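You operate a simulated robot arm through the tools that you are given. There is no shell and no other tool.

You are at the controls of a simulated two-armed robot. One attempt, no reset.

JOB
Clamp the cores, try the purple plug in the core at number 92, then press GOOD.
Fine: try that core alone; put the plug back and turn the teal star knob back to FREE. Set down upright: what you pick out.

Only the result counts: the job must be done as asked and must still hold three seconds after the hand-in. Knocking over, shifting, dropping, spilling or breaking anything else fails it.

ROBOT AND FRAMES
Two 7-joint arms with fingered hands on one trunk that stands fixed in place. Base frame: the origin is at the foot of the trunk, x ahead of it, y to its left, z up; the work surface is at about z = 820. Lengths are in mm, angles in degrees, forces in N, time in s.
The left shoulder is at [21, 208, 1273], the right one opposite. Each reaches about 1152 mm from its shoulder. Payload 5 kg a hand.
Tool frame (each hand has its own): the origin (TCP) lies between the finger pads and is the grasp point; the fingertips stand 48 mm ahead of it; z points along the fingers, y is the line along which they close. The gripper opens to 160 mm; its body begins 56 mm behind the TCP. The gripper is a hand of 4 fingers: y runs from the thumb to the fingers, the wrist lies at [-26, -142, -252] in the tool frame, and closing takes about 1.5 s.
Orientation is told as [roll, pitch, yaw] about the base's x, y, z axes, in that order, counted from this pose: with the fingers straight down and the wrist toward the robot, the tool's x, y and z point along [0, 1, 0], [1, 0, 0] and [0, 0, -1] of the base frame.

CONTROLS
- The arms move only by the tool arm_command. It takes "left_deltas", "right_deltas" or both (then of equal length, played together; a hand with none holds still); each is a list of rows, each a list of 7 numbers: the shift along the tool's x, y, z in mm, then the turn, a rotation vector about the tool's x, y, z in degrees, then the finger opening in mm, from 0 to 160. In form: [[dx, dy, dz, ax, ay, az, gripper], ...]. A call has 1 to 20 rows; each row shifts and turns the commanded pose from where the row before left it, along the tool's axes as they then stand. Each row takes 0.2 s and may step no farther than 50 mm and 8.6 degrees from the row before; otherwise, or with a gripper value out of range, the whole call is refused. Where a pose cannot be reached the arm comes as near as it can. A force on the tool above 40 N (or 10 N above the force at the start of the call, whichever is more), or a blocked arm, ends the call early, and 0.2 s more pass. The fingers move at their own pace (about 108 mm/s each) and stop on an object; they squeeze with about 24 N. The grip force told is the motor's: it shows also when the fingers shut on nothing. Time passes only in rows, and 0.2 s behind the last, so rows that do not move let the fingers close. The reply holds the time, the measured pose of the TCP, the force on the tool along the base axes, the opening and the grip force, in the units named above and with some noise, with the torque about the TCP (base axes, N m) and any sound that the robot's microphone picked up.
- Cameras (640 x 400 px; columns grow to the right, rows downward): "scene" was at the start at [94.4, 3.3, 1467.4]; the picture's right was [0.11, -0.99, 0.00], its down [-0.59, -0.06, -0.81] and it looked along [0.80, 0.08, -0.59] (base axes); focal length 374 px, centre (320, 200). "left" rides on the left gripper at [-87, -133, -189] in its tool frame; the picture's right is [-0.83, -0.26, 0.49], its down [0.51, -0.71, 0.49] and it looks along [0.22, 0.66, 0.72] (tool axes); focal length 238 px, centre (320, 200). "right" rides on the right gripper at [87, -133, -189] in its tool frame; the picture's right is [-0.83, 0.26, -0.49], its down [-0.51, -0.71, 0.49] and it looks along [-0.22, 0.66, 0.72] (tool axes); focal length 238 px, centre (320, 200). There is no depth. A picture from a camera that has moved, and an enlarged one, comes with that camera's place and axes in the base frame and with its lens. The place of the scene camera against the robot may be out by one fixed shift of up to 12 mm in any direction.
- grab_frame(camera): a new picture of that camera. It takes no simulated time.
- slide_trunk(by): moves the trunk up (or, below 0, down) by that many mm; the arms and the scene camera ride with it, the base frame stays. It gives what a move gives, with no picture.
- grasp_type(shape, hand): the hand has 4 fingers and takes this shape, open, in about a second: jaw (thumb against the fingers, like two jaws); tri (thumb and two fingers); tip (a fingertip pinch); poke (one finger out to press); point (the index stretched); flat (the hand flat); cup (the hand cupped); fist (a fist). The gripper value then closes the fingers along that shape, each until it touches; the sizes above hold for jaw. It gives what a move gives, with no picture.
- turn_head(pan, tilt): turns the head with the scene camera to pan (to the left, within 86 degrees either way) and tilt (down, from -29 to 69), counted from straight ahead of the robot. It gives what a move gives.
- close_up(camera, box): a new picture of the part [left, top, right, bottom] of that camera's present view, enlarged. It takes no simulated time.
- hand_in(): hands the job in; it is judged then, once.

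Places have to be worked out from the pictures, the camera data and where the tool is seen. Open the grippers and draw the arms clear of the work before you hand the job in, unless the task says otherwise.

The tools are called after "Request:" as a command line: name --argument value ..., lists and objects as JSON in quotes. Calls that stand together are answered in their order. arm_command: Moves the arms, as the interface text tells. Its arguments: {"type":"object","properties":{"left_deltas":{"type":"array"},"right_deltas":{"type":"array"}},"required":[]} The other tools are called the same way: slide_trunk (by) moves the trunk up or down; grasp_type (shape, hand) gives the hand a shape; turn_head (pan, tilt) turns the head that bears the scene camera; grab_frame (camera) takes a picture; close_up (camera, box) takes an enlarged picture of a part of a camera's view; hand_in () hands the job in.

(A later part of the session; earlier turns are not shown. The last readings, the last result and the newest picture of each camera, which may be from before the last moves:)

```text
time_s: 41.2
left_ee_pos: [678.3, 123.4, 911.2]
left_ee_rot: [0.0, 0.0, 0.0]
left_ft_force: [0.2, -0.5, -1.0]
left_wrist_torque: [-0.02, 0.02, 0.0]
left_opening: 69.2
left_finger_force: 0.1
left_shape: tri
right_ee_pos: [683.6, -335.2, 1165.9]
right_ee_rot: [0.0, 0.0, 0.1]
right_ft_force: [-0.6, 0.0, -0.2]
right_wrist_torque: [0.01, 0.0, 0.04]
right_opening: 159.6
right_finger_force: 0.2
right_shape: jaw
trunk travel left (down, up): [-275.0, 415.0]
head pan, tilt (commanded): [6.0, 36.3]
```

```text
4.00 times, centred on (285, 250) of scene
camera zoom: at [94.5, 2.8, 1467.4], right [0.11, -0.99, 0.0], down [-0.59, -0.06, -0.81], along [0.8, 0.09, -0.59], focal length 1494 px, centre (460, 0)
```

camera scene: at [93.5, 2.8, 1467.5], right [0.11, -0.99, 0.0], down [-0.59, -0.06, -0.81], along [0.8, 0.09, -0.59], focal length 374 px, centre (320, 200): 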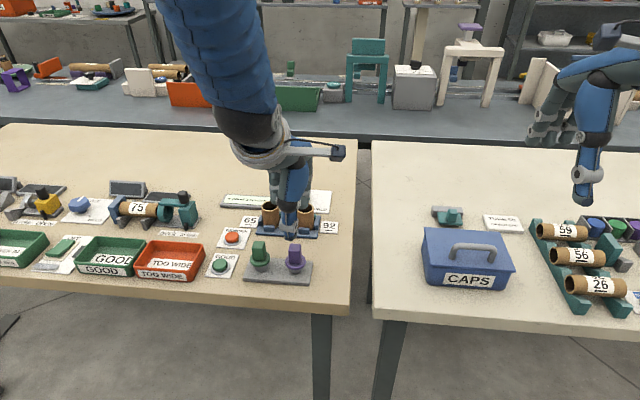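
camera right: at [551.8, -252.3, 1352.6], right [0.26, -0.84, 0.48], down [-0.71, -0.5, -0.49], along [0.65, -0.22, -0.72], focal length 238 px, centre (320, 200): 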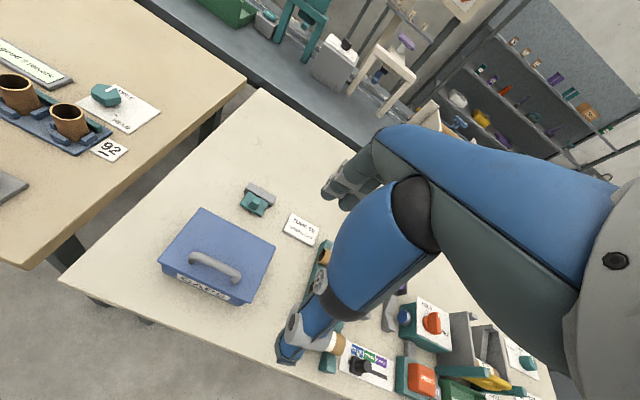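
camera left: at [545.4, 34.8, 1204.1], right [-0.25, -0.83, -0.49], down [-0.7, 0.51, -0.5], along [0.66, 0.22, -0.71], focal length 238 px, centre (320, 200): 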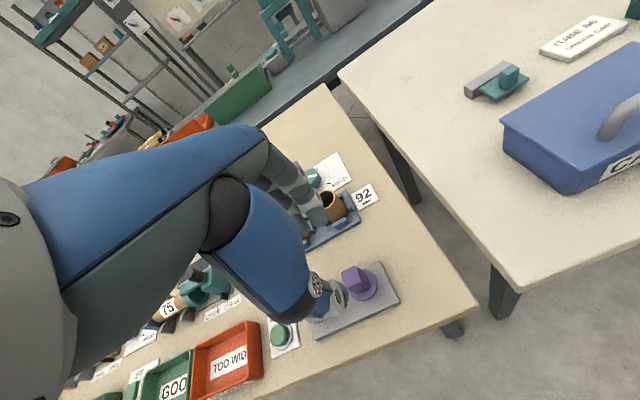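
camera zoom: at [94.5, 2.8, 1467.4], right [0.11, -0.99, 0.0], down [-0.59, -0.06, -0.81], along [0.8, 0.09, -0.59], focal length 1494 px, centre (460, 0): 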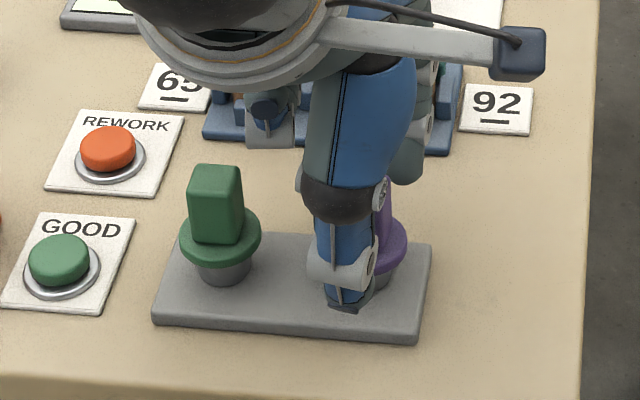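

The plug stands free on its plate, within 2–3 mm of where it was. I rise straight up and check it.

Request:
arm_command --left_deltas '[[0, 0, -8, 0, 0, 0, 70], [0, 0, -15, 0, 0, 0, 70], [0, 0, -20, 0, 0, 0, 70], [0, 0, -25, 0, 0, 0, 70], [0, 0, -30, 0, 0, 0, 70], [0, 0, 0, 0, 0, 0, 70]]'

Request:
close_up --camera "scene" --box '[200, 170, 360, 290]'

Request:
close_up --camera "left" --box '[335, 250, 425, 320]'

```text
time_s: 42.6
left_ee_pos: [681.0, 126.7, 1009.0]
left_ee_rot: [-0.1, 0.1, 0.0]
left_ft_force: [0.2, -0.4, 0.3]
left_wrist_torque: [-0.05, 0.03, 0.0]
left_opening: 69.4
left_finger_force: 0.0
left_shape: tri
right_ee_pos: [684.5, -334.8, 1165.4]
right_ee_rot: [0.0, 0.0, 0.0]
right_ft_force: [-0.1, -0.1, -0.6]
right_wrist_torque: [0.02, 0.06, -0.02]
right_opening: 159.7
right_finger_force: 0.0
right_shape: jaw
trunk travel left (down, up): [-275.0, 415.0]
head pan, tilt (commanded): [6.0, 36.3]
```

```text
3.33 times, centred on (280, 230) of scene
camera zoom: at [95.2, 2.9, 1467.3], right [0.11, -0.99, 0.0], down [-0.59, -0.06, -0.81], along [0.8, 0.09, -0.59], focal length 1245 px, centre (453, 100)
```

zoom: 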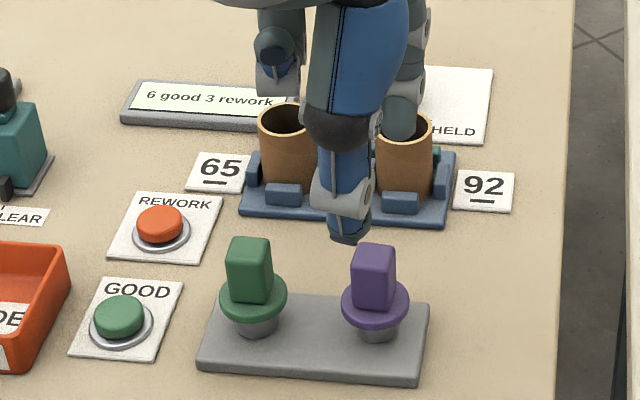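

```text
5.71 times, centred on (380, 285) of left
camera zoom: at [548.5, 39.7, 1197.8], right [-0.26, -0.83, -0.49], down [-0.71, 0.51, -0.49], along [0.66, 0.22, -0.72], focal length 1362 px, centre (-23, -286)
```

zoom: 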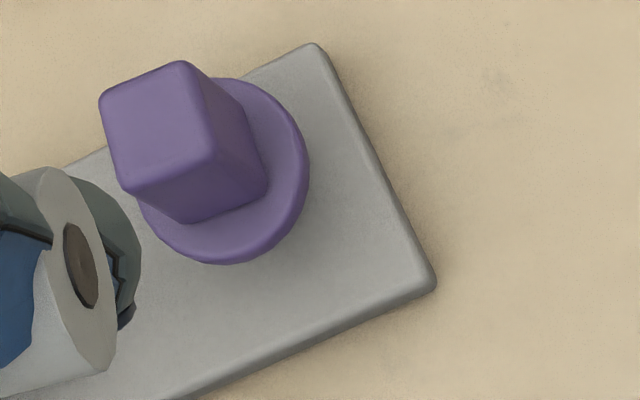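

The plug is upright on the stand, only about 3 mm from its first place. Now I carry the hand (tri shape) to above the knob and yaw it to −28° for the first stroke back toward FREE.

Request:
arm_command --left_deltas '[[3.6, 38.2, -2, 0, 0, 0, 80], [3.6, 38.2, 0, 0, 0, 0, 80], [3.6, 38.2, 0, 0, 0, 0, 80], [3.6, 38.2, 0, 0, 0, 0, 80], [3.6, 38.2, 0, 0, 0, 0, 80], [3.6, 38.2, 0, 0, 0, 0, 80], [3.6, 38.2, 0, 0, 0, 0, 80], [0, 0, 0, 0, 0, 7, 80], [0, 0, 0, 0, 0, 7, 80], [0, 0, 0, 0, 0, 7, 80], [0, 0, 0, 0, 0, 7, 80], [0, 0, 0, 0, 0, 0, 80], [0, 0, 0, 0, 0, 0, 80]]'

Request:
close_up --camera "left" --box '[240, 160, 420, 340]'

Request:
close_up --camera "scene" --box '[240, 120, 350, 240]'

```text
time_s: 45.4
left_ee_pos: [948.2, 150.9, 1011.1]
left_ee_rot: [-0.1, 0.1, -28.1]
left_ft_force: [0.1, -0.7, -0.2]
left_wrist_torque: [-0.05, -0.01, -0.01]
left_opening: 79.7
left_finger_force: 0.1
left_shape: tri
right_ee_pos: [684.3, -333.2, 1166.1]
right_ee_rot: [0.0, 0.0, 0.1]
right_ft_force: [-0.4, 0.1, 0.5]
right_wrist_torque: [-0.01, 0.02, 0.02]
right_opening: 159.6
right_finger_force: 0.1
right_shape: jaw
trunk travel left (down, up): [-275.0, 415.0]
head pan, tilt (commanded): [6.0, 36.3]
```

```text
2.22 times, centred on (330, 250) of left
camera zoom: at [790.1, 136.4, 1199.2], right [-0.62, -0.62, -0.49], down [-0.39, 0.78, -0.49], along [0.68, -0.12, -0.72], focal length 530 px, centre (298, 89)
```

zoom: 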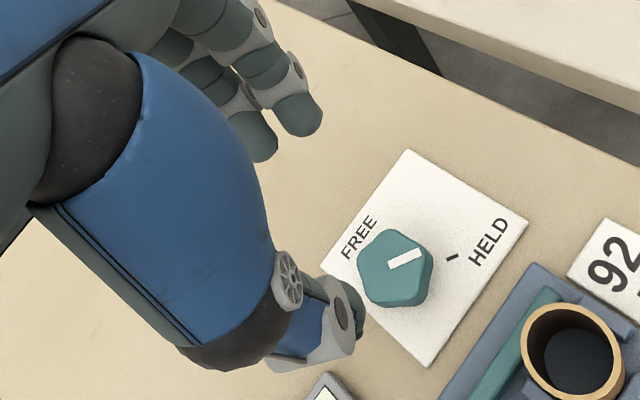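

```text
3.33 times, centred on (295, 180) of scene
camera zoom: at [94.7, 3.3, 1467.4], right [0.11, -0.99, 0.0], down [-0.59, -0.06, -0.81], along [0.8, 0.09, -0.59], focal length 1245 px, centre (403, 267)
```

zoom: 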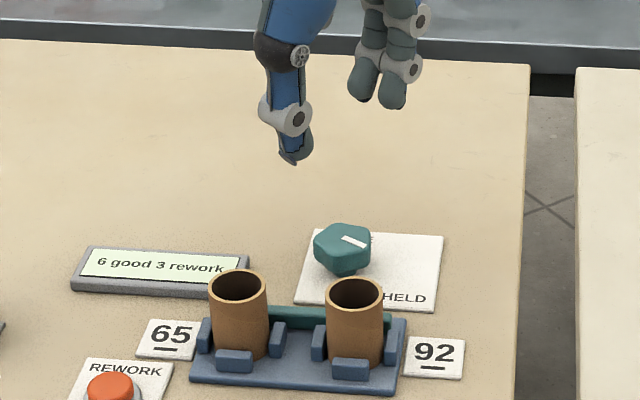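

The pointer and the HELD tick both compute to −118.6°, so the clamp was fully at HELD. The hand is on the axis (948,151), so I descend, grip, and start turning counter-clockwise.

Request:
arm_command --left_deltas '[[0, 0, 25, 0, 0, 0, 80], [0, 0, 30, 0, 0, 0, 80], [0, 0, 30, 0, 0, 0, 80], [0, 0, 20, 0, 0, 0, 80], [0, 0, 12, 0, 0, 0, 80], [0, 0, 9, 0, 0, 0, 80], [0, 0, 0, 0, 0, 0, 80]]'

Request:
close_up --camera "left" --box '[240, 160, 420, 340]'

```text
time_s: 47.0
left_ee_pos: [946.5, 149.8, 885.0]
left_ee_rot: [-0.2, 0.0, -28.0]
left_ft_force: [0.2, 0.6, -0.2]
left_wrist_torque: [0.03, 0.04, -0.01]
left_opening: 79.8
left_finger_force: 0.1
left_shape: tri
right_ee_pos: [684.4, -334.7, 1164.7]
right_ee_rot: [0.0, 0.0, 0.0]
right_ft_force: [0.2, 0.2, -1.2]
right_wrist_torque: [-0.02, -0.02, 0.02]
right_opening: 159.6
right_finger_force: 0.1
right_shape: jaw
trunk travel left (down, up): [-275.0, 415.0]
head pan, tilt (commanded): [6.0, 36.3]
```

```text
2.22 times, centred on (330, 250) of left
camera zoom: at [788.1, 135.3, 1073.1], right [-0.62, -0.62, -0.49], down [-0.39, 0.78, -0.49], along [0.68, -0.12, -0.72], focal length 530 px, centre (298, 89)
```

zoom: 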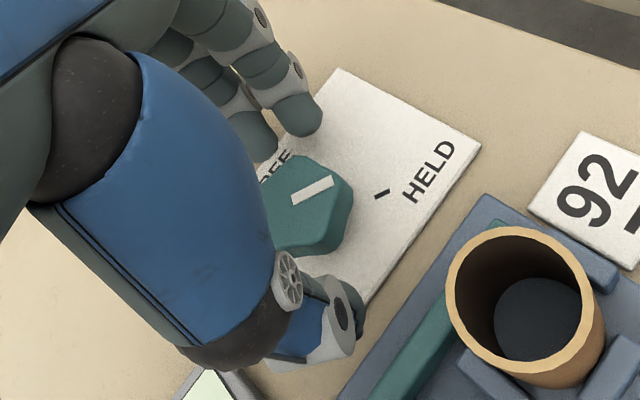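

The knob is centred between thumb and fingers, about 2 mm off in x. I adjust by that and close.

Request:
arm_command --left_deltas '[[0.8, 1.6, 0, 0, 0, 0, 80], [0, 0, 0, 0, 0, 0, 65], [0, 0, 0, 0, 0, 0, 50], [0, 0, 0, 0, 0, 0, 35], [0, 0, 0, 0, 0, 0, 20], [0, 0, 0, 0, 0, 0, 20], [0, 0, 0, 0, 0, 0, 20]]'

Request:
close_up --camera "left" --box '[240, 160, 420, 340]'

```text
time_s: 48.6
left_ee_pos: [947.7, 150.0, 884.8]
left_ee_rot: [-0.2, 0.0, -28.1]
left_ft_force: [-7.0, 3.5, 0.9]
left_wrist_torque: [0.11, 0.32, 0.0]
left_opening: 35.7
left_finger_force: 23.9
left_shape: tri
right_ee_pos: [683.8, -335.1, 1166.0]
right_ee_rot: [0.0, 0.0, 0.0]
right_ft_force: [0.0, 0.2, 0.5]
right_wrist_torque: [-0.01, 0.03, 0.02]
right_opening: 159.8
right_finger_force: 0.0
right_shape: jaw
trunk travel left (down, up): [-275.0, 415.0]
head pan, tilt (commanded): [6.0, 36.3]
```

```text
2.22 times, centred on (330, 250) of left
camera zoom: at [789.9, 135.1, 1073.2], right [-0.62, -0.62, -0.49], down [-0.39, 0.78, -0.49], along [0.68, -0.12, -0.72], focal length 530 px, centre (298, 89)
```

zoom: 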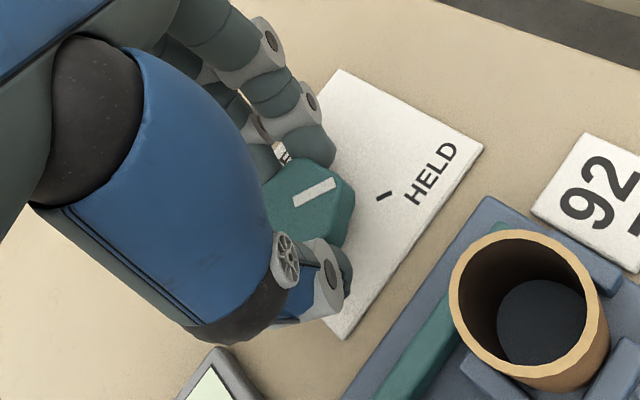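

The grip is on with modest side force. I turn counter-clockwise 60° in 5° steps, with a small relief shift first.

Request:
arm_command --left_deltas '[[0, -1, 0, 0, 0, 0, 20], [0, 0, 0, 0, 0, -5, 20], [0, 0, 0, 0, 0, -5, 20], [0, 0, 0, 0, 0, -5, 20], [0, 0, 0, 0, 0, -5, 20], [0, 0, 0, 0, 0, -5, 20], [0, 0, 0, 0, 0, -5, 20], [0, 0, 0, 0, 0, -5, 20], [0, 0, 0, 0, 0, -5, 20], [0, 0, 0, 0, 0, -5, 20], [0, 0, 0, 0, 0, -5, 20], [0, 0, 0, 0, 0, -5, 20], [0, 0, 0, 0, 0, -5, 20]]'

Request:
close_up --camera "left" --box '[240, 160, 420, 340]'

```text
time_s: 51.4
left_ee_pos: [947.0, 150.6, 884.8]
left_ee_rot: [-0.1, 0.2, 32.0]
left_ft_force: [-9.9, 3.0, -11.5]
left_wrist_torque: [0.16, 0.24, -0.06]
left_opening: 35.1
left_finger_force: 24.1
left_shape: tri
right_ee_pos: [684.8, -334.6, 1166.4]
right_ee_rot: [0.0, 0.0, 0.0]
right_ft_force: [0.3, 0.0, 0.6]
right_wrist_torque: [0.02, -0.01, 0.03]
right_opening: 159.8
right_finger_force: 0.0
right_shape: jaw
trunk travel left (down, up): [-275.0, 415.0]
head pan, tilt (commanded): [6.0, 36.3]
```

```text
2.22 times, centred on (330, 250) of left
camera zoom: at [881.8, 6.0, 1073.9], right [0.22, -0.84, -0.49], down [-0.87, 0.05, -0.49], along [0.44, 0.53, -0.72], focal length 530 px, centre (298, 89)
```

zoom: 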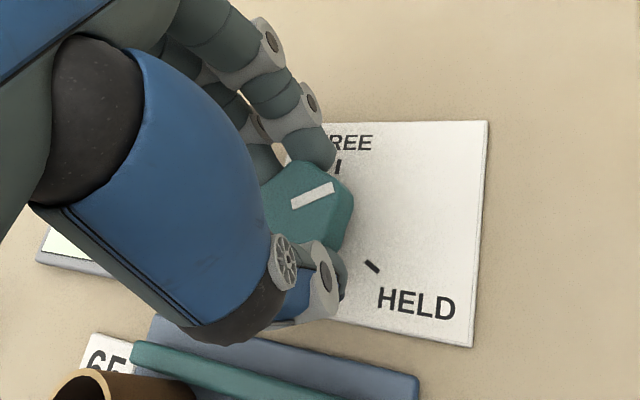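

The knob turned 60° with the hand, so its pointer should be near −58°. I release, rise 45 mm, swing back to yaw −28° for the second stroke.

Request:
arm_command --left_deltas '[[0, 0, 0, 0, 0, 0, 40], [0, 0, 0, 0, 0, 0, 60], [0, 0, 0, 0, 0, 0, 80], [0, 0, 0, 0, 0, 0, 80], [0, 0, -15, 0, 0, 0, 80], [0, 0, -30, 0, 0, 0, 80], [0, 0, 0, 0, 0, 7.5, 80], [0, 0, 0, 0, 0, 7.5, 80], [0, 0, 0, 0, 0, 7.5, 80], [0, 0, 0, 0, 0, 7.5, 80], [0, 0, 0, 0, 0, 7.5, 80], [0, 0, 0, 0, 0, 7.5, 80], [0, 0, 0, 0, 0, 7.5, 80], [0, 0, 0, 0, 0, 7.5, 80], [0, 0, 0, 0, 0, 0, 80], [0, 0, 0, 0, 0, 0, 80]]'

Request:
close_up --camera "left" --box '[240, 160, 420, 340]'

Request:
close_up --camera "scene" --box '[240, 140, 350, 240]'

```text
time_s: 54.8
left_ee_pos: [948.1, 150.6, 930.8]
left_ee_rot: [-0.1, 0.0, -28.0]
left_ft_force: [0.6, -0.2, 0.3]
left_wrist_torque: [-0.03, 0.0, 0.02]
left_opening: 79.6
left_finger_force: 0.1
left_shape: tri
right_ee_pos: [685.4, -334.0, 1165.7]
right_ee_rot: [0.0, 0.0, 0.0]
right_ft_force: [0.3, -0.1, -0.2]
right_wrist_torque: [0.01, 0.01, 0.01]
right_opening: 159.3
right_finger_force: 0.0
right_shape: jaw
trunk travel left (down, up): [-275.0, 415.0]
head pan, tilt (commanded): [6.0, 36.3]
```

```text
2.22 times, centred on (330, 250) of left
camera zoom: at [790.4, 136.3, 1119.6], right [-0.62, -0.62, -0.49], down [-0.39, 0.78, -0.49], along [0.68, -0.12, -0.72], focal length 530 px, centre (298, 89)
```

zoom: 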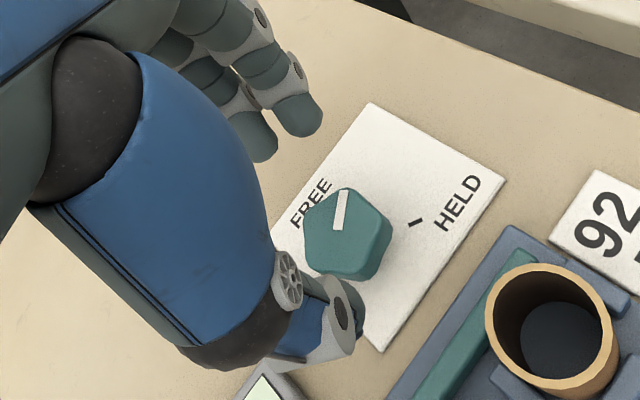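

```text
4.00 times, centred on (295, 190) of scene
camera zoom: at [94.8, 3.3, 1467.4], right [0.11, -0.99, 0.0], down [-0.59, -0.06, -0.81], along [0.8, 0.09, -0.59], focal length 1494 px, centre (420, 240)
```

zoom: 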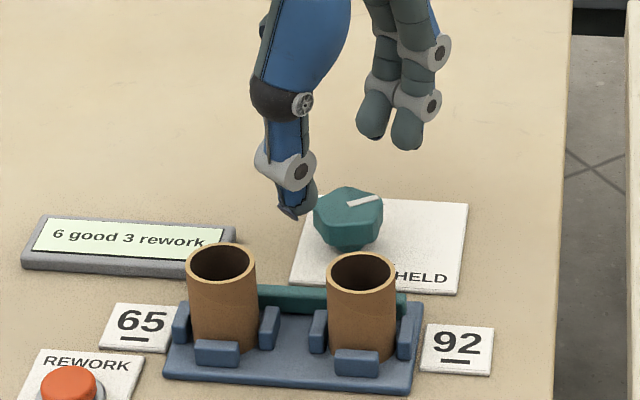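

The pointer now reads about −60°, halfway. I lower again, grip and give the second stroke.

Request:
arm_command --left_deltas '[[0.3, 0.6, 15, 0, 0, 0, 80], [0, 0, 20, 0, 0, 0, 80], [0, 0, 11, 0, 0, 0, 80], [0, 0, 0, 0, 0, 0, 65], [0, 0, 0, 0, 0, 0, 50], [0, 0, 0, 0, 0, 0, 35], [0, 0, 0, 0, 0, 0, 20], [0, 0, 0, 0, 0, 0, 20], [0, 0, 0, 0, 0, 0, 20]]'

Request:
close_up --camera "left" --box '[240, 160, 420, 340]'

```text
time_s: 56.8
left_ee_pos: [947.1, 150.6, 885.6]
left_ee_rot: [0.0, 0.1, -28.1]
left_ft_force: [-6.1, 2.3, -0.2]
left_wrist_torque: [0.11, 0.21, 0.01]
left_opening: 34.7
left_finger_force: 23.3
left_shape: tri
right_ee_pos: [683.6, -334.1, 1166.3]
right_ee_rot: [0.0, 0.0, 0.0]
right_ft_force: [-0.4, -0.7, -0.5]
right_wrist_torque: [-0.01, -0.01, -0.02]
right_opening: 159.8
right_finger_force: 0.0
right_shape: jaw
trunk travel left (down, up): [-275.0, 415.0]
head pan, tilt (commanded): [6.0, 36.3]
```

```text
2.22 times, centred on (330, 250) of left
camera zoom: at [790.5, 136.4, 1073.9], right [-0.62, -0.62, -0.49], down [-0.39, 0.78, -0.49], along [0.68, -0.12, -0.72], focal length 530 px, centre (298, 89)
```

zoom: 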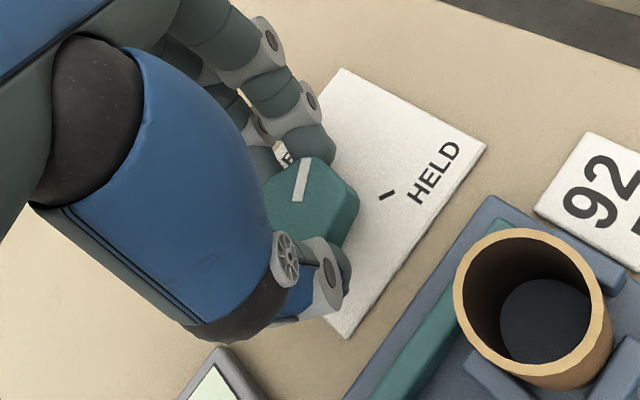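

The knob is gripped again, so I turn counter-clockwise by 60° toward FREE, in 5° steps.

Request:
arm_command --left_deltas '[[0, -0.7, 0, 0, 0, 0, 20], [0, 0, 0, 0, 0, -5, 20], [0, 0, 0, 0, 0, -5, 20], [0, 0, 0, 0, 0, -5, 20], [0, 0, 0, 0, 0, -5, 20], [0, 0, 0, 0, 0, -5, 20], [0, 0, 0, 0, 0, -5, 20], [0, 0, 0, 0, 0, -5, 20], [0, 0, 0, 0, 0, -5, 20], [0, 0, 0, 0, 0, -5, 20], [0, 0, 0, 0, 0, -5, 20], [0, 0, 0, 0, 0, -5, 20], [0, 0, 0, 0, 0, -5, 20]]'

Request:
close_up --camera "left" --box '[240, 160, 420, 340]'

```text
time_s: 59.6
left_ee_pos: [947.6, 150.7, 885.0]
left_ee_rot: [0.0, 0.0, 32.1]
left_ft_force: [-4.5, 8.4, 0.8]
left_wrist_torque: [0.32, 0.03, 0.0]
left_opening: 34.4
left_finger_force: 23.9
left_shape: tri
right_ee_pos: [683.1, -334.5, 1165.5]
right_ee_rot: [0.0, 0.0, -0.1]
right_ft_force: [0.2, -0.1, -0.3]
right_wrist_torque: [0.02, 0.0, -0.03]
right_opening: 159.6
right_finger_force: 0.1
right_shape: jaw
trunk travel left (down, up): [-275.0, 415.0]
head pan, tilt (commanded): [6.0, 36.3]
```

```text
2.22 times, centred on (330, 250) of left
camera zoom: at [880.4, 6.4, 1073.7], right [0.22, -0.84, -0.49], down [-0.87, 0.05, -0.49], along [0.44, 0.53, -0.72], focal length 530 px, centre (298, 89)
```

zoom: 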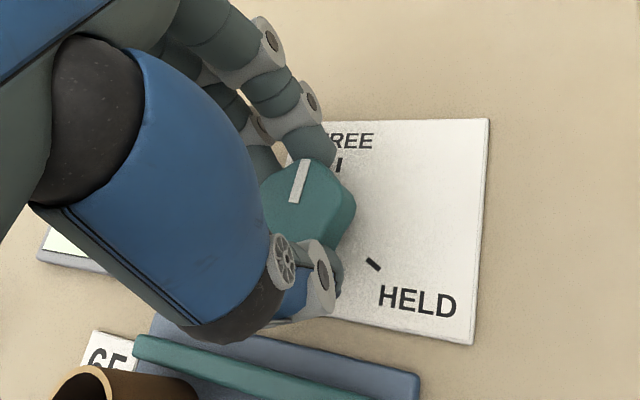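

The pointer computes to about −1°, i.e. at the FREE tick. I release, rise clear, and check knob, clamp bar and cores.

Request:
arm_command --left_deltas '[[0, 0, 0, 0, 0, 0, 40], [0, 0, 0, 0, 0, 0, 60], [0, 0, 0, 0, 0, 0, 80], [0, 0, 0, 0, 0, 0, 80], [0, 0, -15, 0, 0, 0, 80], [0, 0, -30, 0, 0, 0, 80], [0, 0, -40, 0, 0, 0, 80], [0, 0, -40, 0, 0, 0, 80], [0, 0, 0, 0, 0, 0, 80]]'

Request:
close_up --camera "left" --box '[310, 235, 438, 335]'

Request:
close_up --camera "scene" --box '[200, 170, 360, 290]'

```text
time_s: 61.6
left_ee_pos: [947.2, 150.2, 1008.9]
left_ee_rot: [0.1, 0.0, 32.0]
left_ft_force: [1.3, 0.7, -0.2]
left_wrist_torque: [0.02, 0.04, 0.03]
left_opening: 79.5
left_finger_force: 0.1
left_shape: tri
right_ee_pos: [685.5, -333.3, 1163.4]
right_ee_rot: [0.0, 0.0, 0.1]
right_ft_force: [0.0, -0.6, 0.3]
right_wrist_torque: [0.02, 0.09, 0.02]
right_opening: 159.6
right_finger_force: 0.1
right_shape: jaw
trunk travel left (down, up): [-275.0, 415.0]
head pan, tilt (commanded): [6.0, 36.3]
```

```text
4.00 times, centred on (374, 285) of left
camera zoom: at [882.3, 6.5, 1198.6], right [0.22, -0.85, -0.49], down [-0.87, 0.05, -0.49], along [0.44, 0.53, -0.72], focal length 953 px, centre (104, -140)
```

zoom: 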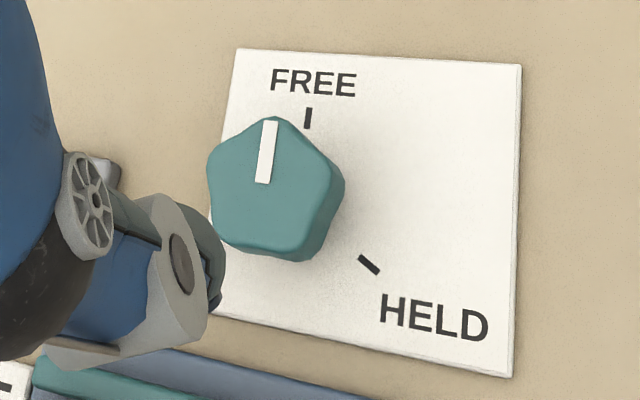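

```text
3.33 times, centred on (280, 230) of scene
camera zoom: at [95.6, 2.9, 1467.2], right [0.11, -0.99, 0.0], down [-0.59, -0.06, -0.81], along [0.8, 0.09, -0.59], focal length 1245 px, centre (453, 100)
```

zoom: 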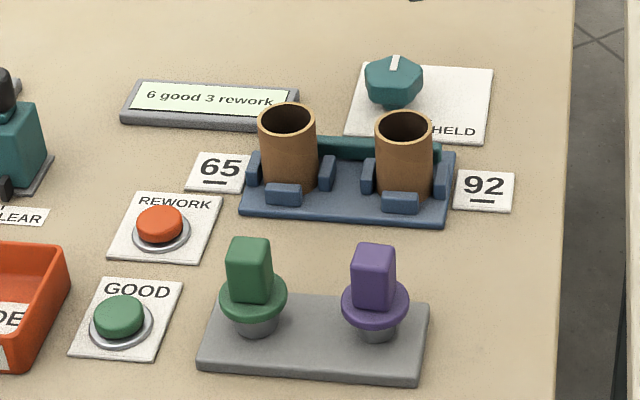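

The knob is back at FREE, the clamp bar has retracted, and cores and plugs all stand. Next I move the hand over to above the GOOD button and take the poke shape.

Request:
arm_command --left_deltas '[[0, 0, -5, 0, 0, 8, 80], [0, 0, -5, 0, 0, 8, 80], [0, 0, 0, 0, 0, 8, 80], [0, 0, 0, 0, 0, 8, 80], [18.7, -34.5, 0, 0, 0, 0, 80], [18.7, -34.5, 0, 0, 0, 0, 80], [18.7, -34.5, 0, 0, 0, 0, 80], [18.7, -34.5, 0, 0, 0, 0, 80], [18.7, -34.5, 0, 0, 0, 0, 80], [18.7, -34.5, 0, 0, 0, 0, 80], [18.7, -34.5, 0, 0, 0, 0, 80], [18.7, -34.5, 0, 0, 0, 0, 80], [0, 0, 0, 0, 0, 0, 80], [0, 0, 0, 0, 0, 0, 80]]'

Request:
grasp_type --shape "poke" --hand "left"

Request:
grab_frame --camera "left"

Request:
grab_frame --camera "scene"

```text
time_s: 64.6
left_ee_pos: [670.7, 302.6, 1023.0]
left_ee_rot: [-0.1, 0.0, 0.0]
left_ft_force: [0.5, 0.7, 0.4]
left_wrist_torque: [-0.01, -0.03, -0.02]
left_opening: 79.9
left_finger_force: 0.1
left_shape: tri
right_ee_pos: [684.0, -334.0, 1165.6]
right_ee_rot: [0.0, 0.0, 0.0]
right_ft_force: [-0.8, 0.4, 0.6]
right_wrist_torque: [-0.05, -0.02, 0.0]
right_opening: 160.0
right_finger_force: 0.1
right_shape: jaw
trunk travel left (down, up): [-275.0, 415.0]
head pan, tilt (commanded): [6.0, 36.3]
```

```text
time_s: 65.5
left_ee_pos: [671.1, 302.0, 1023.6]
left_ee_rot: [-0.1, 0.0, 0.0]
left_ft_force: [-0.1, 0.3, 0.0]
left_wrist_torque: [0.0, -0.01, 0.03]
left_opening: 0.0
left_finger_force: 0.0
left_shape: poke
right_ee_pos: [683.3, -335.1, 1166.9]
right_ee_rot: [0.1, -0.1, 0.0]
right_ft_force: [0.5, 0.5, -0.5]
right_wrist_torque: [0.01, 0.0, -0.04]
right_opening: 159.7
right_finger_force: 0.1
right_shape: jaw
trunk travel left (down, up): [-275.0, 415.0]
head pan, tilt (commanded): [6.0, 36.3]
```

```text
taken
camera left: at [539.1, 214.7, 1210.8], right [-0.26, -0.83, -0.49], down [-0.71, 0.51, -0.49], along [0.66, 0.22, -0.72], focal length 238 px, centre (320, 200)
```

left: 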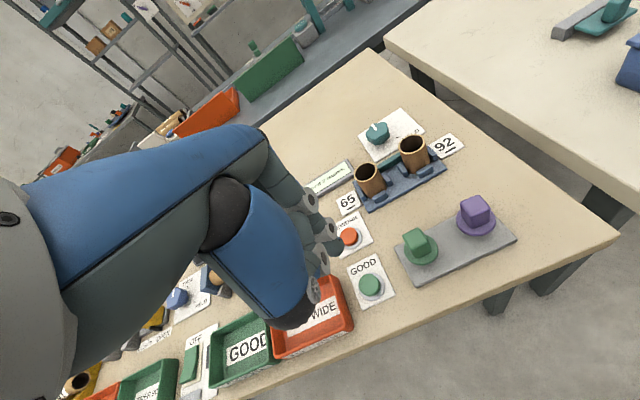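

```text
taken
camera scene: at [94.3, 3.1, 1467.4], right [0.11, -0.99, 0.0], down [-0.59, -0.06, -0.81], along [0.8, 0.08, -0.59], focal length 374 px, centre (320, 200)
```

scene: 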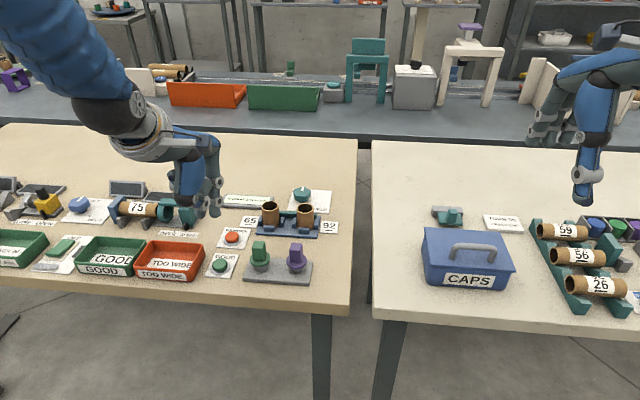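

The hand has taken the poke shape above the button. I zoom to locate the pointing fingertip.

Request:
close_up --camera "left" --box '[240, 140, 420, 340]'

Request:
close_up --camera "scene" --box '[130, 110, 290, 290]'

Request:
close_up --camera "left" --box '[335, 240, 415, 310]'

```text
2.00 times, centred on (330, 240) of left
camera zoom: at [539.1, 214.7, 1210.8], right [-0.26, -0.83, -0.49], down [-0.71, 0.51, -0.49], along [0.66, 0.22, -0.72], focal length 477 px, centre (300, 120)
```

zoom: 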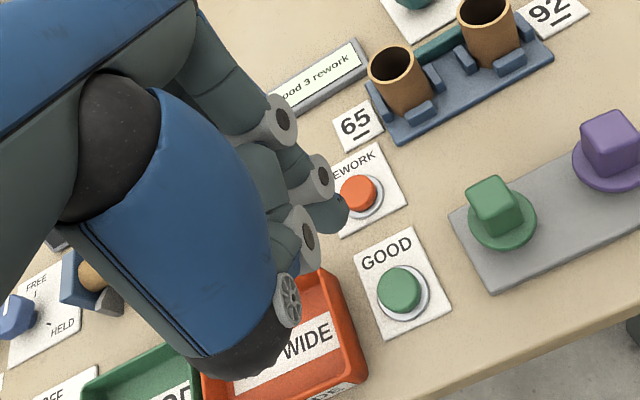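

```text
2.22 times, centred on (210, 200) of scene
camera zoom: at [94.3, 3.1, 1467.4], right [0.11, -0.99, 0.0], down [-0.59, -0.06, -0.81], along [0.8, 0.08, -0.59], focal length 830 px, centre (564, 200)
```

zoom: 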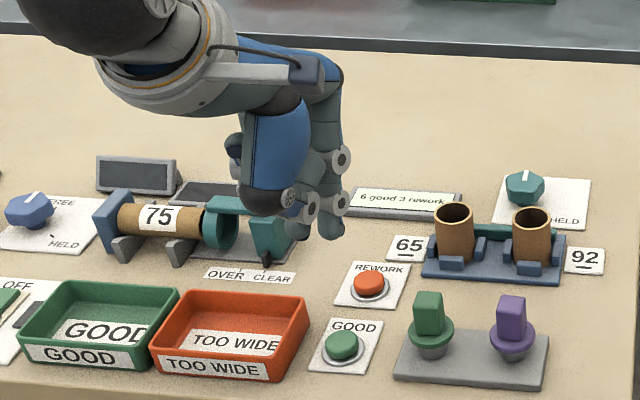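

```text
5.71 times, centred on (375, 275) of left
camera zoom: at [539.1, 214.7, 1210.8], right [-0.26, -0.83, -0.49], down [-0.71, 0.51, -0.49], along [0.66, 0.22, -0.72], focal length 1362 px, centre (6, -229)
```

zoom: 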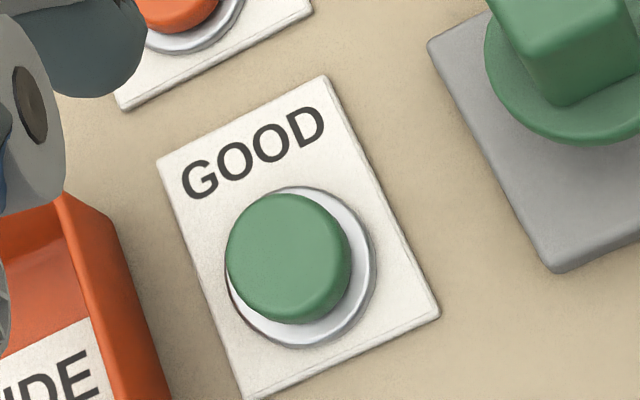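

The GOOD button top is at about (672,300.5,840), and the index tip seems about 54 mm below the TCP and 11 mm to its −y side. I zoom the scene view of the hand to see which part is lowest.

Request:
close_up --camera "scene" --box '[180, 140, 230, 180]'

Request:
close_up --camera "scene" --box '[180, 175, 230, 225]'

Request:
close_up --camera "left" --box '[290, 190, 360, 270]'

```text
10.00 times, centred on (205, 160) of scene
camera zoom: at [94.3, 3.1, 1467.4], right [0.11, -0.99, 0.0], down [-0.59, -0.06, -0.81], along [0.8, 0.08, -0.59], focal length 3736 px, centre (1470, 600)
```

zoom: 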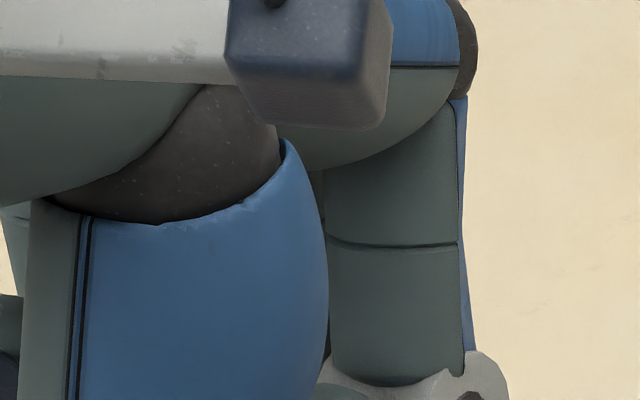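

```text
8.00 times, centred on (205, 200) of scene
camera zoom: at [94.3, 3.1, 1467.4], right [0.11, -0.99, 0.0], down [-0.59, -0.06, -0.81], along [0.8, 0.08, -0.59], focal length 2988 px, centre (1240, 200)
```

zoom: 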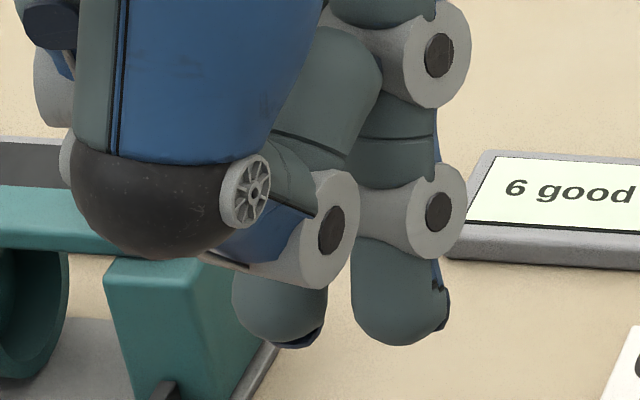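

```text
5.00 times, centred on (325, 230) of left
camera zoom: at [539.1, 214.7, 1210.8], right [-0.26, -0.83, -0.49], down [-0.71, 0.51, -0.49], along [0.66, 0.22, -0.72], focal length 1192 px, centre (295, 50)
```

zoom: 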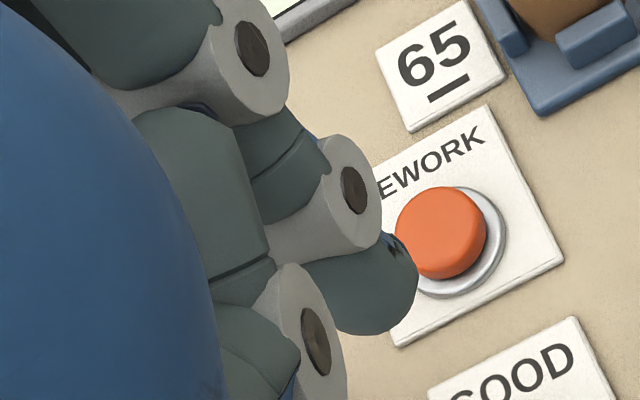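

The index tip is lowest, near (672,290,967), i.e. 12 mm to −y and about 56 mm below the TCP; the thumb tip is higher and nearer the robot. I shift so that the index sits over the button and come down to about 20 mm above it.

Request:
arm_command --left_deltas '[[10.5, 1, 15, 0, 0, 0, 0], [0, 0, 25, 0, 0, 0, 0], [0, 0, 25, 0, 0, 0, 0], [0, 0, 25, 0, 0, 0, 0], [0, 0, 15, 0, 0, 0, 0], [0, 0, 0, 0, 0, 0, 0], [0, 0, 0, 0, 0, 0, 0]]'

Request:
close_up --camera "left" --box '[260, 160, 380, 280]'

Request:
close_up --camera "scene" --box '[180, 200, 260, 290]'

```text
time_s: 67.1
left_ee_pos: [674.4, 310.8, 917.3]
left_ee_rot: [-0.1, -0.1, 0.0]
left_ft_force: [0.4, -0.1, 0.7]
left_wrist_torque: [-0.02, 0.03, -0.01]
left_opening: 0.0
left_finger_force: 0.1
left_shape: poke
right_ee_pos: [684.2, -336.1, 1165.6]
right_ee_rot: [0.0, 0.0, 0.0]
right_ft_force: [-0.4, 0.5, 0.1]
right_wrist_torque: [-0.02, -0.01, 0.01]
right_opening: 159.7
right_finger_force: 0.1
right_shape: jaw
trunk travel left (down, up): [-275.0, 415.0]
head pan, tilt (commanded): [6.0, 36.3]
```

```text
3.33 times, centred on (320, 220) of left
camera zoom: at [542.0, 223.6, 1104.9], right [-0.26, -0.83, -0.49], down [-0.71, 0.51, -0.49], along [0.66, 0.22, -0.72], focal length 794 px, centre (320, 133)
```

zoom: 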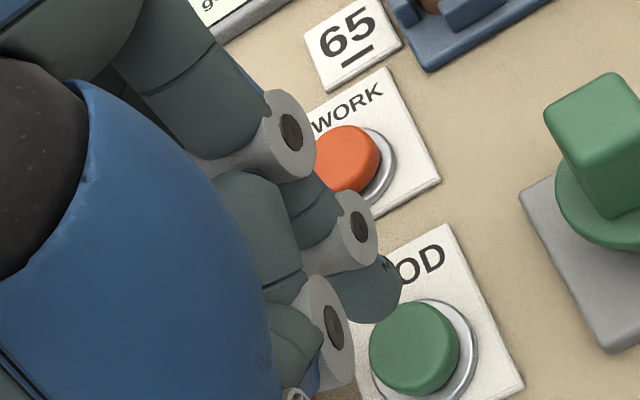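

```text
4.44 times, centred on (220, 245) of scene
camera zoom: at [94.5, 3.0, 1467.4], right [0.11, -0.99, 0.0], down [-0.59, -0.06, -0.81], along [0.8, 0.08, -0.59], focal length 1660 px, centre (764, 0)
```

zoom: 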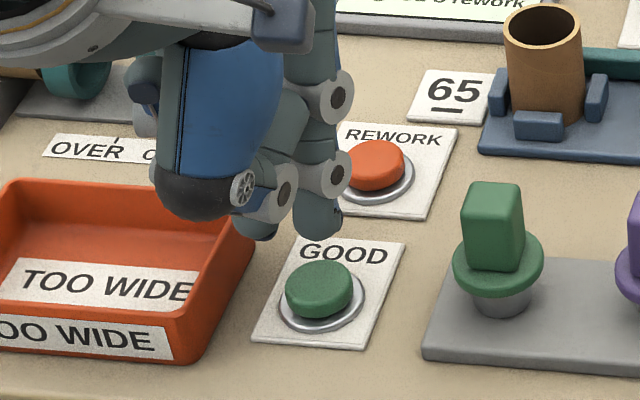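

The index is above the button, roughly 4 mm to its −y side, which also keeps the thumb clear of the orange bin. I descend 14 mm more without shifting and look again.

Request:
arm_command --left_deltas '[[0, 0, 7, 0, 0, 0, 0], [0, 0, 7, 0, 0, 0, 0], [0, 0, 0, 0, 0, 0, 0], [0, 0, 0, 0, 0, 0, 0]]'

Request:
close_up --camera "left" --box '[260, 160, 380, 280]'

Request:
close_up --camera "scene" --box '[190, 220, 250, 280]'

```text
time_s: 68.1
left_ee_pos: [673.4, 311.8, 901.8]
left_ee_rot: [-0.1, 0.0, 0.0]
left_ft_force: [-0.5, -0.1, 0.4]
left_wrist_torque: [0.0, 0.0, 0.02]
left_opening: 0.0
left_finger_force: 0.1
left_shape: poke
right_ee_pos: [684.9, -333.7, 1165.9]
right_ee_rot: [0.0, 0.0, 0.0]
right_ft_force: [-0.9, 0.5, 0.4]
right_wrist_torque: [0.02, -0.03, -0.02]
right_opening: 159.5
right_finger_force: 0.1
right_shape: jaw
trunk travel left (down, up): [-275.0, 415.0]
head pan, tilt (commanded): [6.0, 36.3]
```

```text
3.33 times, centred on (320, 220) of left
camera zoom: at [541.6, 223.9, 1091.0], right [-0.26, -0.83, -0.49], down [-0.71, 0.51, -0.49], along [0.66, 0.22, -0.72], focal length 794 px, centre (320, 133)
```

zoom: 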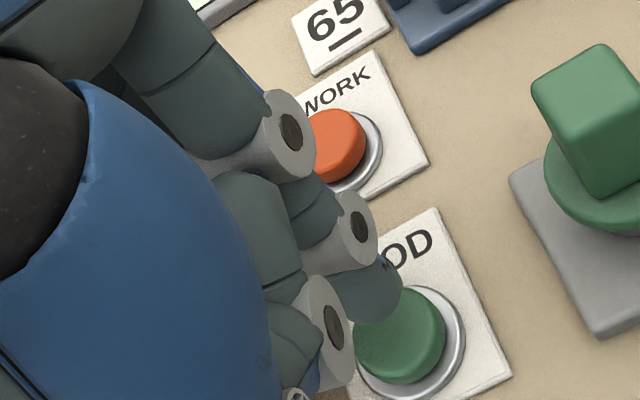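

```text
6.67 times, centred on (220, 250) of scene
camera zoom: at [94.5, 3.0, 1467.4], right [0.11, -0.99, 0.0], down [-0.59, -0.06, -0.81], along [0.8, 0.09, -0.59], focal length 2490 px, centre (987, -133)
```

zoom: 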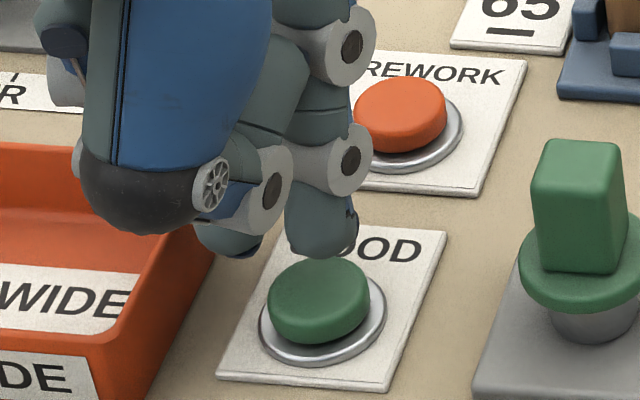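

The tip is about 10 mm above the button, a few mm beyond its centre. I check the clearance between the thumb tip and the orange bin before pressing.

Request:
close_up --camera "scene" --box '[196, 235, 236, 270]'

Request:
close_up --camera "left" --box '[270, 210, 370, 330]'

```text
11.43 times, centred on (216, 252) of scene
camera zoom: at [94.5, 3.0, 1467.4], right [0.11, -0.99, 0.0], down [-0.59, -0.06, -0.81], along [0.8, 0.09, -0.59], focal length 4269 px, centre (1509, -400)
```

zoom: 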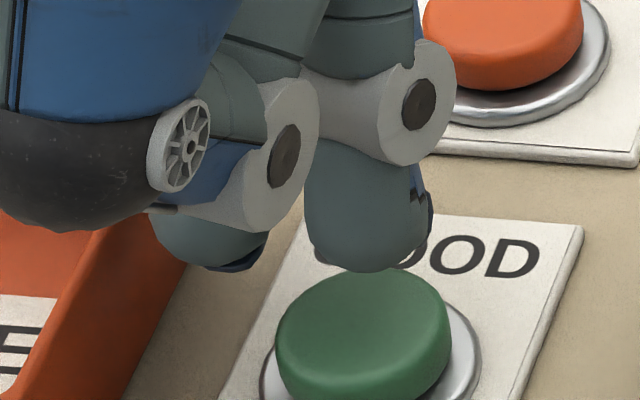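

```text
3.33 times, centred on (320, 270) of left
camera zoom: at [541.6, 223.9, 1091.0], right [-0.26, -0.83, -0.49], down [-0.71, 0.51, -0.49], along [0.66, 0.22, -0.72], focal length 794 px, centre (320, -33)
```

zoom: 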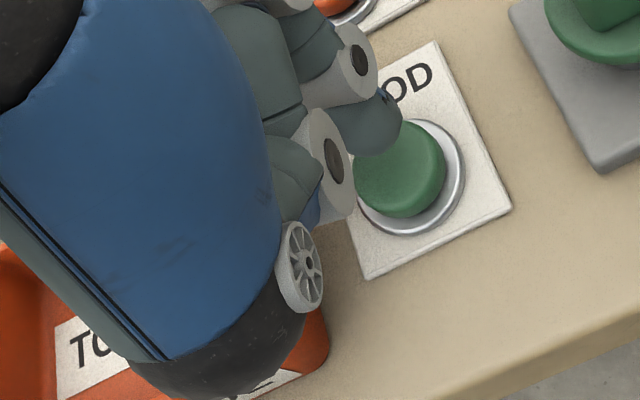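

The thumb clears the bin rim by about 10 mm. I shift 3 mm back toward the button centre and lower in small steps toward contact.

Request:
arm_command --left_deltas '[[0, -3, 0, 0, 0, 0, 0], [0, 0, 3, 0, 0, 0, 0], [0, 0, 3, 0, 0, 0, 0], [0, 0, 2, 0, 0, 0, 0], [0, 0, 0, 0, 0, 0, 0]]'

Request:
close_up --camera "scene" --box '[196, 235, 246, 275]'

```text
time_s: 69.3
left_ee_pos: [670.2, 308.8, 893.6]
left_ee_rot: [-0.1, 0.0, -0.1]
left_ft_force: [-0.2, -0.3, 1.2]
left_wrist_torque: [0.01, -0.05, 0.0]
left_opening: 0.0
left_finger_force: 0.1
left_shape: poke
right_ee_pos: [683.7, -334.8, 1167.0]
right_ee_rot: [0.0, 0.0, 0.0]
right_ft_force: [0.7, 0.4, -0.2]
right_wrist_torque: [0.01, 0.01, -0.01]
right_opening: 159.6
right_finger_force: 0.2
right_shape: jaw
trunk travel left (down, up): [-275.0, 415.0]
head pan, tilt (commanded): [6.0, 36.3]
```

```text
10.00 times, centred on (221, 255) of scene
camera zoom: at [94.3, 3.0, 1467.4], right [0.11, -0.99, 0.0], down [-0.59, -0.06, -0.81], along [0.8, 0.09, -0.59], focal length 3736 px, centre (1310, -350)
```

zoom: 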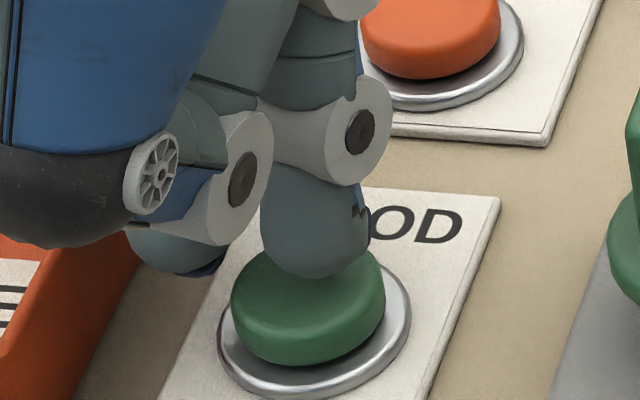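

The tip is right above the button face. I continue down 2 mm at a time, watching for force and any click.

Request:
arm_command --left_deltas '[[0, 0, 2, 0, 0, 0, 0], [0, 0, 2, 0, 0, 0, 0], [0, 0, 1, 0, 0, 0, 0], [0, 0, 0, 0, 0, 0, 0]]'

Request:
close_up --camera "scene" --box '[196, 235, 246, 275]'

```text
time_s: 70.3
left_ee_pos: [669.0, 310.5, 888.2]
left_ee_rot: [-0.1, 0.0, -0.1]
left_ft_force: [0.3, 0.3, 2.6]
left_wrist_torque: [-0.01, -0.04, 0.03]
left_opening: 0.0
left_finger_force: 0.0
left_shape: poke
right_ee_pos: [684.8, -335.1, 1165.5]
right_ee_rot: [0.0, 0.0, 0.0]
right_ft_force: [-0.7, -0.3, 0.0]
right_wrist_torque: [0.01, 0.02, 0.0]
right_opening: 159.6
right_finger_force: 0.1
right_shape: jaw
trunk travel left (down, up): [-275.0, 415.0]
head pan, tilt (commanded): [6.0, 36.3]
heard: click
```

```text
10.00 times, centred on (221, 255) of scene
camera zoom: at [94.4, 2.9, 1467.4], right [0.11, -0.99, 0.0], down [-0.59, -0.06, -0.81], along [0.8, 0.09, -0.59], focal length 3736 px, centre (1310, -350)
```

zoom: 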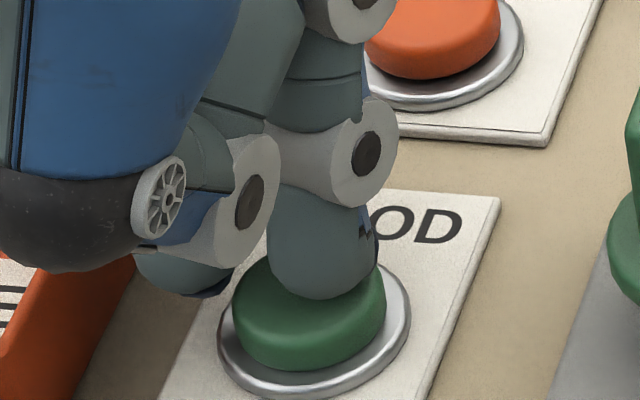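

A click was heard, so the button has been pressed. I raise straight up at once and check the display.

Request:
arm_command --left_deltas '[[0, 0, -5, 0, 0, 0, 0], [0, 0, -10, 0, 0, 0, 0], [0, 0, -25, 0, 0, 0, 0], [0, 0, -30, 0, 0, 0, 0], [0, 0, -40, 0, 0, 0, 0], [0, 0, -40, 0, 0, 0, 0], [0, 0, 0, 0, 0, 0, 0]]'

Request:
close_up --camera "scene" --box '[200, 170, 360, 290]'

Request:
grab_frame --camera "left"

```text
time_s: 71.9
left_ee_pos: [672.7, 310.7, 1035.9]
left_ee_rot: [0.0, 0.1, 0.0]
left_ft_force: [-0.1, 0.8, -0.4]
left_wrist_torque: [-0.01, 0.04, -0.02]
left_opening: 0.0
left_finger_force: 0.1
left_shape: poke
right_ee_pos: [685.7, -334.0, 1164.7]
right_ee_rot: [0.0, 0.0, 0.0]
right_ft_force: [0.2, 0.5, 0.4]
right_wrist_torque: [-0.02, 0.05, 0.02]
right_opening: 159.6
right_finger_force: 0.1
right_shape: jaw
trunk travel left (down, up): [-275.0, 415.0]
head pan, tilt (commanded): [6.0, 36.3]
```

```text
3.33 times, centred on (280, 230) of scene
camera zoom: at [95.4, 3.4, 1467.2], right [0.11, -0.99, 0.0], down [-0.59, -0.06, -0.81], along [0.8, 0.08, -0.59], focal length 1245 px, centre (453, 100)
```

zoom: 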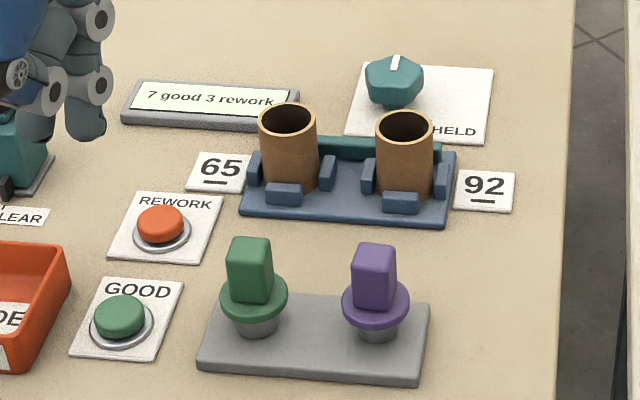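

```text
taken
camera left: at [540.2, 223.8, 1224.0], right [-0.26, -0.83, -0.49], down [-0.71, 0.51, -0.49], along [0.65, 0.22, -0.72], focal length 238 px, centre (320, 200)
```

left: 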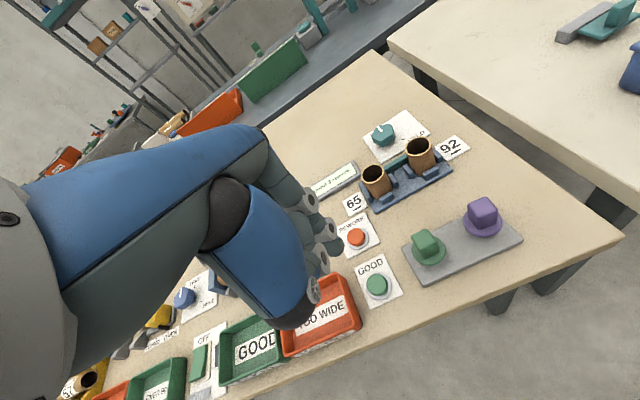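

The display now reads "7 good 3 rework", the knob is at FREE, and the plugs and cores are upright. I draw the left arm up and away to its starting place and reopen the hand.

Request:
arm_command --left_deltas '[[0, 0, -30, 0, 0, 0, 0], [0, 0, -30, 0, 0, 0, 0], [0, 0, -30, 0, 0, 0, 0], [0, 0, -30, 0, 0, 0, 0], [35, 0, 0, 0, 0, 0, 0], [35, 0, 0, 0, 0, 0, 0], [35, 0, 0, 0, 0, 0, 0], [35, 0, 0, 0, 0, 0, 0], [25, 0, 0, 0, 0, 0, 0], [0, 0, 0, 0, 0, 0, 0]]'

Request:
grasp_type --shape "jaw" --hand "left"

Request:
grab_frame --camera "scene"

Request:
close_up --camera "scene" --box '[200, 170, 360, 290]'

```text
time_s: 74.1
left_ee_pos: [668.5, 474.9, 1157.1]
left_ee_rot: [0.0, -0.1, -0.2]
left_ft_force: [-0.4, -0.9, -0.2]
left_wrist_torque: [0.04, 0.02, 0.02]
left_opening: 0.1
left_finger_force: 0.0
left_shape: poke
right_ee_pos: [683.5, -335.0, 1165.3]
right_ee_rot: [0.0, 0.0, 0.0]
right_ft_force: [-0.1, -0.6, 0.2]
right_wrist_torque: [0.02, 0.02, -0.01]
right_opening: 159.6
right_finger_force: 0.1
right_shape: jaw
trunk travel left (down, up): [-275.0, 415.0]
head pan, tilt (commanded): [6.0, 36.3]
```

```text
time_s: 75.0
left_ee_pos: [668.1, 476.5, 1157.5]
left_ee_rot: [-0.1, 0.0, 0.0]
left_ft_force: [0.8, -0.1, -0.5]
left_wrist_torque: [0.01, 0.01, -0.03]
left_opening: 160.0
left_finger_force: 0.0
left_shape: jaw
right_ee_pos: [684.3, -333.7, 1165.0]
right_ee_rot: [0.0, 0.0, 0.1]
right_ft_force: [0.3, -0.1, -0.5]
right_wrist_torque: [0.03, 0.01, -0.03]
right_opening: 159.8
right_finger_force: 0.1
right_shape: jaw
trunk travel left (down, up): [-275.0, 415.0]
head pan, tilt (commanded): [6.0, 36.3]
```

```text
taken
camera scene: at [94.4, 3.0, 1467.4], right [0.11, -0.99, 0.0], down [-0.59, -0.06, -0.81], along [0.8, 0.08, -0.59], focal length 374 px, centre (320, 200)
```

scene: 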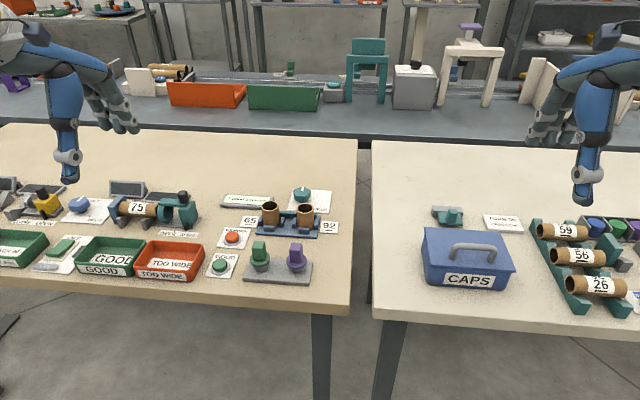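

```text
3.33 times, centred on (280, 230) of scene
camera zoom: at [94.4, 3.0, 1467.4], right [0.11, -0.99, 0.0], down [-0.59, -0.06, -0.81], along [0.8, 0.08, -0.59], focal length 1245 px, centre (453, 100)
```

zoom: 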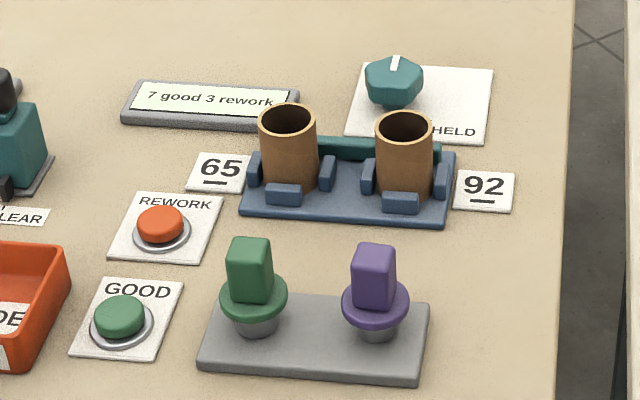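

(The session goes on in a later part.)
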